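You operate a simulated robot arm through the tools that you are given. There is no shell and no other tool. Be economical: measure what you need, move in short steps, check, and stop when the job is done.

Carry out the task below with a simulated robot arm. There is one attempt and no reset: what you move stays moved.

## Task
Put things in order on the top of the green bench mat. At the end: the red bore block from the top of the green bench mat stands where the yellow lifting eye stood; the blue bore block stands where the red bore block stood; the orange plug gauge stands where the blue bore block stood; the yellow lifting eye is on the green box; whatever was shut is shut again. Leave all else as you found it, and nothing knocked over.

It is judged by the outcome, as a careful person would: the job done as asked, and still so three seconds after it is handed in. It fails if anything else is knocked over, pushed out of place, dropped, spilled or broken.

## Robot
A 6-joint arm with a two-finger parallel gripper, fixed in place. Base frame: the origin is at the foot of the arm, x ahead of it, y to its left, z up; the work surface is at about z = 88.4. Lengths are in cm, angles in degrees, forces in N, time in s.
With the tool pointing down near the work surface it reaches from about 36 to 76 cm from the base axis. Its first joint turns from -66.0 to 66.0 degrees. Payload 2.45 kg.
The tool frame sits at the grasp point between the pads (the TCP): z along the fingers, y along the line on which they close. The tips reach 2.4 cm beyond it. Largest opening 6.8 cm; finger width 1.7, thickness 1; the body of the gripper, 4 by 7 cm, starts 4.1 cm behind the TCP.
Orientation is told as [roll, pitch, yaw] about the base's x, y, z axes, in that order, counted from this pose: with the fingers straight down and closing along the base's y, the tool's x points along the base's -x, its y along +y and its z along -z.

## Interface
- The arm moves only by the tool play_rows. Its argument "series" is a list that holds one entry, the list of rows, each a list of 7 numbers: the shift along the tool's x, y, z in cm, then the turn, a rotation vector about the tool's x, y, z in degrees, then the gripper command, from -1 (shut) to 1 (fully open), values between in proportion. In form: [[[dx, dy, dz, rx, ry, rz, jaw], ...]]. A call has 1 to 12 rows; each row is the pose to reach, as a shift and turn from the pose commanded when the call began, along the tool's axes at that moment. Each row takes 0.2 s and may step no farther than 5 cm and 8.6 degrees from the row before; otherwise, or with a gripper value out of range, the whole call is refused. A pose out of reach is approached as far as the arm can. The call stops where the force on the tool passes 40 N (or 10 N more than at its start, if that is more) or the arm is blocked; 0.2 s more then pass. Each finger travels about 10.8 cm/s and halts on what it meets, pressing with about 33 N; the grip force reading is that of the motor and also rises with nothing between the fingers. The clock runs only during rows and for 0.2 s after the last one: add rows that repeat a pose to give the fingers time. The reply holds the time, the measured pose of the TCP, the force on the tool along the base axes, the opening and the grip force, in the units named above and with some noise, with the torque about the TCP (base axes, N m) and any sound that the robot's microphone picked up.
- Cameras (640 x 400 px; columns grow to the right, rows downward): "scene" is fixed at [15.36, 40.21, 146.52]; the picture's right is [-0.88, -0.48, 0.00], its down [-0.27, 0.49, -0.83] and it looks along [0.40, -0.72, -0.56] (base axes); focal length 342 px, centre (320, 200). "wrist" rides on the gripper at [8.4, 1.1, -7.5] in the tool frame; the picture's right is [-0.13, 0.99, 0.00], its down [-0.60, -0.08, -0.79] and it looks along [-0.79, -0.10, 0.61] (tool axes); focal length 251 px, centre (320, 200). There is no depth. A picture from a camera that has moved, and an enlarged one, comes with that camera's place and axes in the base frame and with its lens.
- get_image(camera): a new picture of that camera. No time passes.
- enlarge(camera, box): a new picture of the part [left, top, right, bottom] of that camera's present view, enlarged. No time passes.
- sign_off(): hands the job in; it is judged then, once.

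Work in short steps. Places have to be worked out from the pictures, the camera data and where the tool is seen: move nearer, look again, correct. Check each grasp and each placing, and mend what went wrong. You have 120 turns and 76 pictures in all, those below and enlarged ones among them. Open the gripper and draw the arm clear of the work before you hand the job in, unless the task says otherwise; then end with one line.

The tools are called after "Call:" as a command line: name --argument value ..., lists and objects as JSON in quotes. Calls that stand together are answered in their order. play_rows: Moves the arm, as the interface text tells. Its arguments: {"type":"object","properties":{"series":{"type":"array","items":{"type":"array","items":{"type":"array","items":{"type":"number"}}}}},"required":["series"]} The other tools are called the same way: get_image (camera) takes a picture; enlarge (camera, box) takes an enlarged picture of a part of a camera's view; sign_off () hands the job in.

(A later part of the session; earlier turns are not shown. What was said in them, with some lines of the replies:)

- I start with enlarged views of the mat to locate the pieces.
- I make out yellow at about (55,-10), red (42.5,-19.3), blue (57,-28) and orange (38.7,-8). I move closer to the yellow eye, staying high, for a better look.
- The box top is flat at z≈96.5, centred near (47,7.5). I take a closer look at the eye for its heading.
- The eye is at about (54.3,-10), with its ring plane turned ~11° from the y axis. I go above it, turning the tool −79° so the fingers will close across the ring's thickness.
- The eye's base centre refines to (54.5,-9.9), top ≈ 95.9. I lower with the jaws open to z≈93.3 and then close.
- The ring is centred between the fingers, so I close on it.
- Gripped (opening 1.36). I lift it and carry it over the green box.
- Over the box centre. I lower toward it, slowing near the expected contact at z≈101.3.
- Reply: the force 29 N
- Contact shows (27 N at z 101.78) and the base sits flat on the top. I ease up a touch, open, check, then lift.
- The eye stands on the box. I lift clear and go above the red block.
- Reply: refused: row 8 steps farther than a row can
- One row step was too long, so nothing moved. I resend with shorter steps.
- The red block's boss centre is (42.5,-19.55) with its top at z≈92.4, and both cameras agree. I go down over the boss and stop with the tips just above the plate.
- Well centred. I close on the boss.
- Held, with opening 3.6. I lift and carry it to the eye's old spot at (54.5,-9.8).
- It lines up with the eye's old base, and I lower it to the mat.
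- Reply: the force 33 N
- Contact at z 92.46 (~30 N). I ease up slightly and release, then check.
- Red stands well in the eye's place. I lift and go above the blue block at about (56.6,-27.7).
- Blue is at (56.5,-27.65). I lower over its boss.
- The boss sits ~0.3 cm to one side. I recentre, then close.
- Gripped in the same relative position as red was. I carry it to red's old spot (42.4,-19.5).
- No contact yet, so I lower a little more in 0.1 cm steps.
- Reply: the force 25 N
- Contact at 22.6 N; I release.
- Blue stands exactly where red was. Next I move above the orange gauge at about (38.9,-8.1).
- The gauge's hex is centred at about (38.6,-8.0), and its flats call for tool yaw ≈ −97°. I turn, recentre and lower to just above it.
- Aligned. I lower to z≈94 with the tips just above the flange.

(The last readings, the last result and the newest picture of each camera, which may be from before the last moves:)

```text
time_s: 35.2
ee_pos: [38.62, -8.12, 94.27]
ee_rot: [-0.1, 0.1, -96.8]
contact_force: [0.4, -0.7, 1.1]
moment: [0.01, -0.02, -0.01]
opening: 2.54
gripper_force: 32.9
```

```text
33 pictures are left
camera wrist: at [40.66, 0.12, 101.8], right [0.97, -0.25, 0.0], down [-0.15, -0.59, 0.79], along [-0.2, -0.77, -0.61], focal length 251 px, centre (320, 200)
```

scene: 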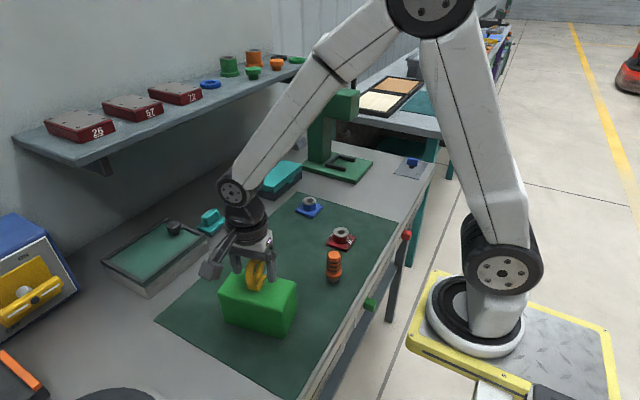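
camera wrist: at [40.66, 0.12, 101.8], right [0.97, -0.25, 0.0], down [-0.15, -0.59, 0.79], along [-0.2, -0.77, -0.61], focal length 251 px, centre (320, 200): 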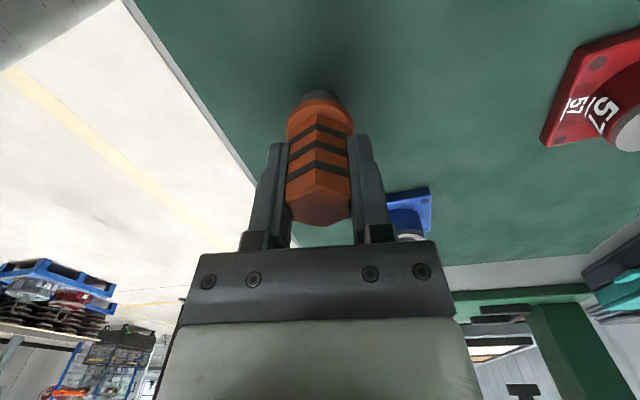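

Gripped (opening 2.54). I lift and carry it to blue's old spot (56.5,-27.5).

Call:
play_rows --series '[[[0, 0, -2, 0, 0, 0, -1], [0, 0, -6, 0, 0, 0, -1], [0, 0, -9.5, 0, 0, 0, -1], [-2.86, 3.36, -9.5, 0, 0, 0, -1], [-5.72, 6.72, -9.5, 0, 0, 0, -1], [-8.58, 10.08, -9.5, 0, 0, 0, -1], [-11.44, 13.43, -9.5, 0, 0, 0, -1], [-14.3, 16.79, -9.5, 0, 0, 0, -1], [-17.16, 20.15, -9.5, 0, 0, 0, -1], [-17.16, 20.15, -6.5, 0, 0, 0, -1], [-17.16, 20.15, -3, 0, 0, 0, -1], [-17.16, 20.15, -3, 0, 0, 0, -1]]]'

Call:
get_image --camera "wrist"

Call:
enlarge --camera "scene" --box '[200, 150, 360, 250]'

```text
time_s: 37.8
ee_pos: [56.22, -27.1, 97.03]
ee_rot: [0.0, 0.0, -96.8]
contact_force: [0.0, -0.8, -0.2]
moment: [-0.03, -0.02, 0.03]
opening: 2.56
gripper_force: 33.5
```

```text
32 pictures are left
camera wrist: at [58.39, -18.98, 104.66], right [0.97, -0.25, 0.0], down [-0.15, -0.59, 0.79], along [-0.2, -0.77, -0.61], focal length 251 px, centre (320, 200)
```

wrist: 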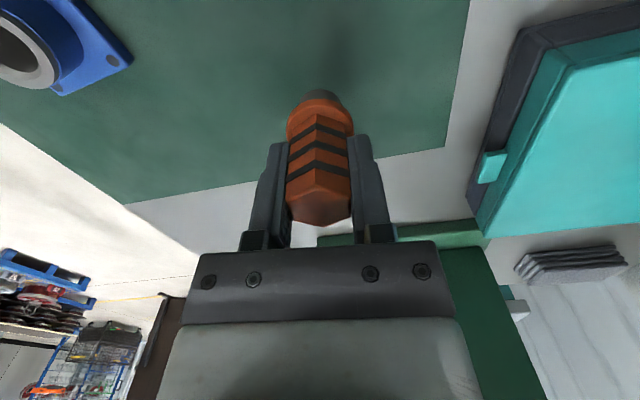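

```text
4.00 times, centred on (280, 200) of scene
camera zoom: at [15.36, 40.21, 146.52], right [-0.88, -0.48, 0.0], down [-0.27, 0.49, -0.83], along [0.4, -0.72, -0.56], focal length 1367 px, centre (480, 200)
```

zoom: 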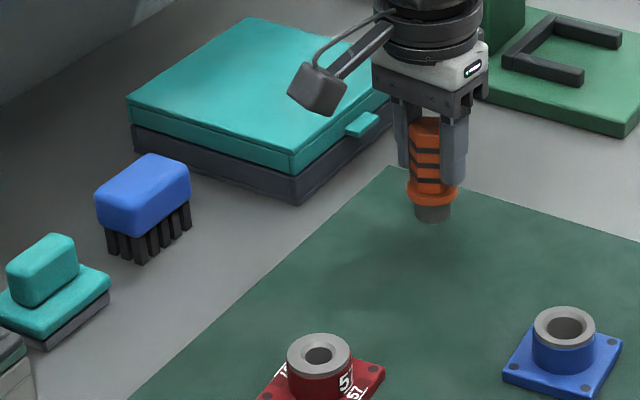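

About 0.3 cm short, so I correct and lower to just above the mat.

Call:
play_rows --series '[[[-0.3, 0.25, 1.2, 0, 0, 0, -1], [-0.3, 0.25, 2.2, 0, 0, 0, -1], [-0.3, 0.25, 2.4, 0, 0, 0, -1], [-0.3, 0.25, 2.4, 0, 0, 0, -1]]]'

Call:
enlarge --camera "scene" --box '[270, 180, 334, 220]'

```text
time_s: 38.8
ee_pos: [56.69, -27.57, 94.63]
ee_rot: [-0.1, -0.1, -96.9]
contact_force: [0.3, -0.1, -0.6]
moment: [0.01, 0.02, 0.0]
opening: 2.56
gripper_force: 33.0
```

```text
10.00 times, centred on (302, 200) of scene
camera zoom: at [15.36, 40.21, 146.52], right [-0.88, -0.48, 0.0], down [-0.27, 0.49, -0.83], along [0.4, -0.72, -0.56], focal length 3418 px, centre (500, 200)
```

zoom: 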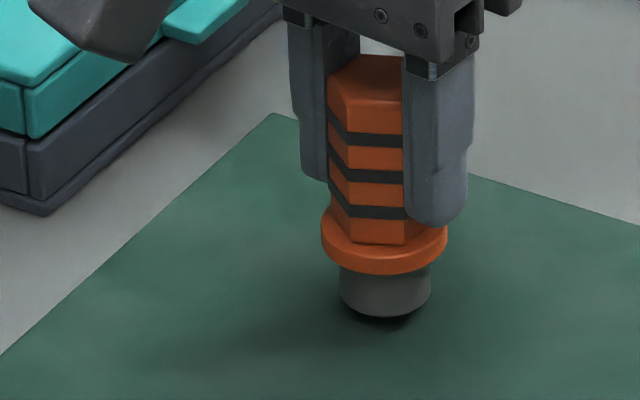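

Its position matches the blue plate's old centre. I lower to contact.

Call:
play_rows --series '[[[0, 0, 0.2, 0, 0, 0, -1], [0, 0, 0.35, 0, 0, 0, -1], [0, 0, 0.35, 0, 0, 0, -1]]]'

```text
time_s: 39.6
ee_pos: [56.59, -27.68, 94.42]
ee_rot: [-0.1, 0.0, -97.0]
contact_force: [0.2, -0.2, -0.5]
moment: [-0.01, -0.01, 0.0]
opening: 2.56
gripper_force: 32.3
```

Call:
play_rows --series '[[[0, 0, 0.1, 0, 0, 0, -1], [0, 0, 0.1, 0, 0, 0, -1]]]'

```text
time_s: 40.2
ee_pos: [56.52, -27.71, 94.35]
ee_rot: [-0.1, 0.0, -96.9]
contact_force: [-0.9, -0.9, -1.5]
moment: [0.0, -0.02, -0.02]
opening: 2.57
gripper_force: 33.1
```

Still no contact; another small step.

Call:
play_rows --series '[[[0, 0, 0.1, 0, 0, 0, -1], [0, 0, 0.1, 0, 0, 0, -1]]]'

```text
time_s: 40.8
ee_pos: [56.57, -27.58, 94.3]
ee_rot: [-0.1, 0.0, -96.9]
contact_force: [-0.3, 0.6, 0.1]
moment: [-0.03, -0.01, 0.0]
opening: 2.55
gripper_force: 33.0
```

Call:
play_rows --series '[[[0, 0, 0.08, 0, 0, 0, -1], [0, 0, 0.08, 0, 0, 0, -1]]]'

```text
time_s: 41.4
ee_pos: [56.5, -27.68, 94.09]
ee_rot: [-0.1, 0.0, -96.9]
contact_force: [-0.1, -0.2, 0.8]
moment: [0.04, 0.0, 0.01]
opening: 2.51
gripper_force: 33.2
```

Call:
play_rows --series '[[[0, 0, 0.08, 0, 0, 0, -1], [0, 0, 0.08, 0, 0, 0, -1]]]'

Call:
enlarge --camera "scene" --box '[270, 180, 334, 220]'

```text
time_s: 42.0
ee_pos: [56.52, -27.73, 94.16]
ee_rot: [0.0, 0.1, -97.0]
contact_force: [-4.0, 10.5, 12.0]
moment: [0.59, 0.21, 0.0]
opening: 2.57
gripper_force: 33.3
```

```text
10.00 times, centred on (302, 200) of scene
camera zoom: at [15.32, 40.25, 146.51], right [-0.88, -0.48, 0.0], down [-0.27, 0.49, -0.83], along [0.4, -0.72, -0.56], focal length 3418 px, centre (500, 200)
```

zoom: 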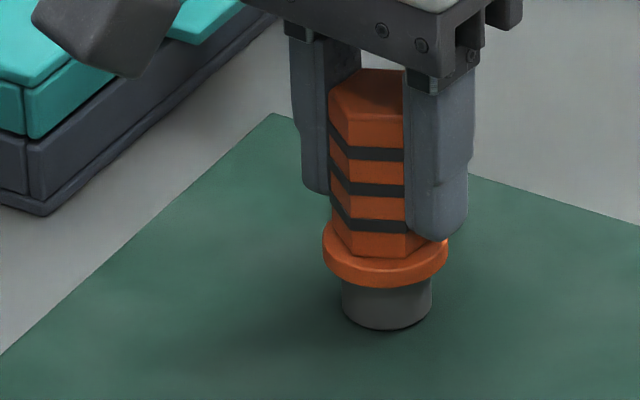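

Now it rests on the mat (12 N, no gap visible). I open gently.

Call:
play_rows --series '[[[0, 0, -0.03, 0, 0, 0, -0.6], [0, 0, -0.03, 0, 0, 0, 0], [0, 0, -0.03, 0, 0, 0, 0.5], [0, 0, -0.03, 0, 0, 0, 1], [0, 0, -0.03, 0, 0, 0, 1]]]'

Call:
enlarge --camera "scene" --box '[262, 175, 342, 225]'

```text
time_s: 43.2
ee_pos: [56.57, -27.75, 94.19]
ee_rot: [-0.1, 0.1, -96.9]
contact_force: [-0.3, 1.2, 0.3]
moment: [-0.03, 0.02, 0.0]
opening: 6.78
gripper_force: 0.1
```

```text
8.00 times, centred on (302, 200) of scene
camera zoom: at [15.36, 40.21, 146.52], right [-0.88, -0.48, 0.0], down [-0.27, 0.49, -0.83], along [0.4, -0.72, -0.56], focal length 2735 px, centre (464, 200)
```

zoom: 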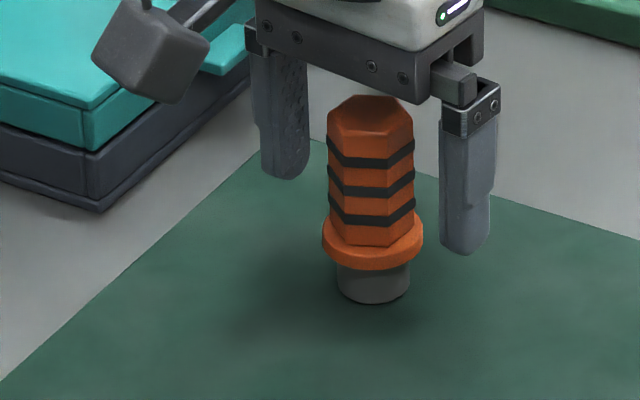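

The gauge stands freely. I raise the arm and draw it clear.

Call:
play_rows --series '[[[0, 0, -3, 0, 0, 0, 1], [0, 0, -7, 0, 0, 0, 1], [0, 0, -11.5, 0, 0, 0, 1], [0, 0, -16, 0, 0, 0, 1], [0, 0, -20, 0, 0, 0, 1], [0, -4, -23, 0, 0, 0, 1], [0, -8.5, -25, 0, 0, 0, 1], [0, -13, -26, 0, 0, 0, 1], [0, -17.5, -27, 0, 0, 0, 1], [0, -17.5, -27, 0, 0, 0, 1]]]'

Call:
get_image --camera "scene"

Call:
enlarge --camera "scene" --box '[190, 170, 398, 340]'

Call:
get_image --camera "wrist"

```text
time_s: 45.4
ee_pos: [39.35, -25.77, 120.79]
ee_rot: [-0.1, 0.0, -97.0]
contact_force: [0.2, 0.4, 0.2]
moment: [-0.01, -0.01, 0.03]
opening: 6.79
gripper_force: 0.0
```

```text
27 pictures are left
```

scene: 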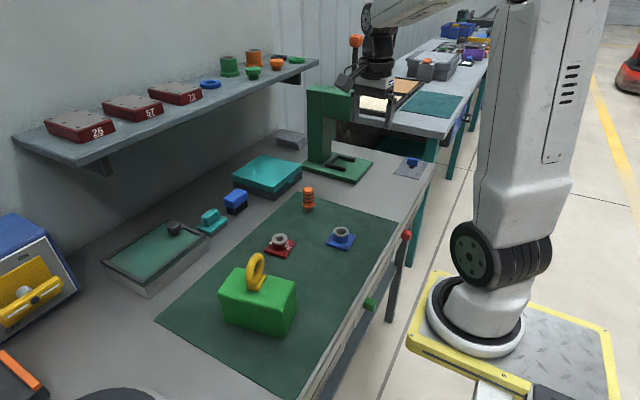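

```text
2.35 times, centred on (294, 255) of scene
camera zoom: at [15.36, 40.21, 146.52], right [-0.88, -0.48, 0.0], down [-0.27, 0.49, -0.83], along [0.4, -0.72, -0.56], focal length 804 px, centre (381, 71)
```

zoom: 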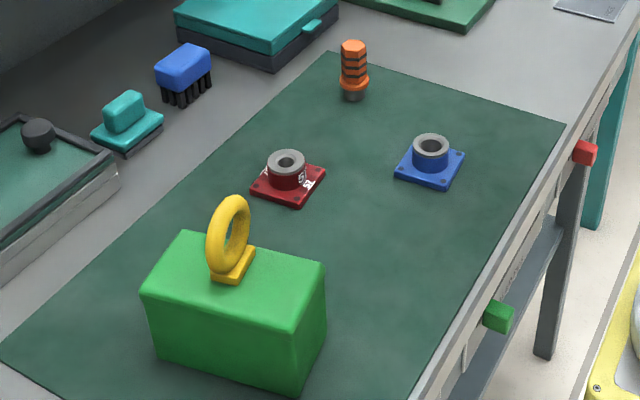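

```text
25 pictures are left
camera wrist: at [41.44, -17.69, 128.41], right [0.97, -0.25, 0.0], down [-0.15, -0.59, 0.79], along [-0.2, -0.77, -0.61], focal length 251 px, centre (320, 200)
```

wrist: 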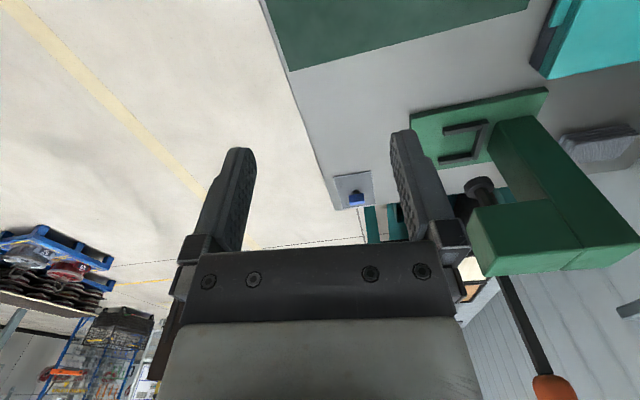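

All four pieces stand in their places, nothing else has moved, and the gripper is open and clear. I hand in the job.

Call:
sign_off

```text
The job is handed in.
```

The job is handed in: the red bore block stands where the yellow lifting eye stood, the blue block where the red one stood, and the orange plug gauge where the blue block stood. The eye is on the green box, nothing shut was opened, and the last pictures showed nothing else moved or knocked over.
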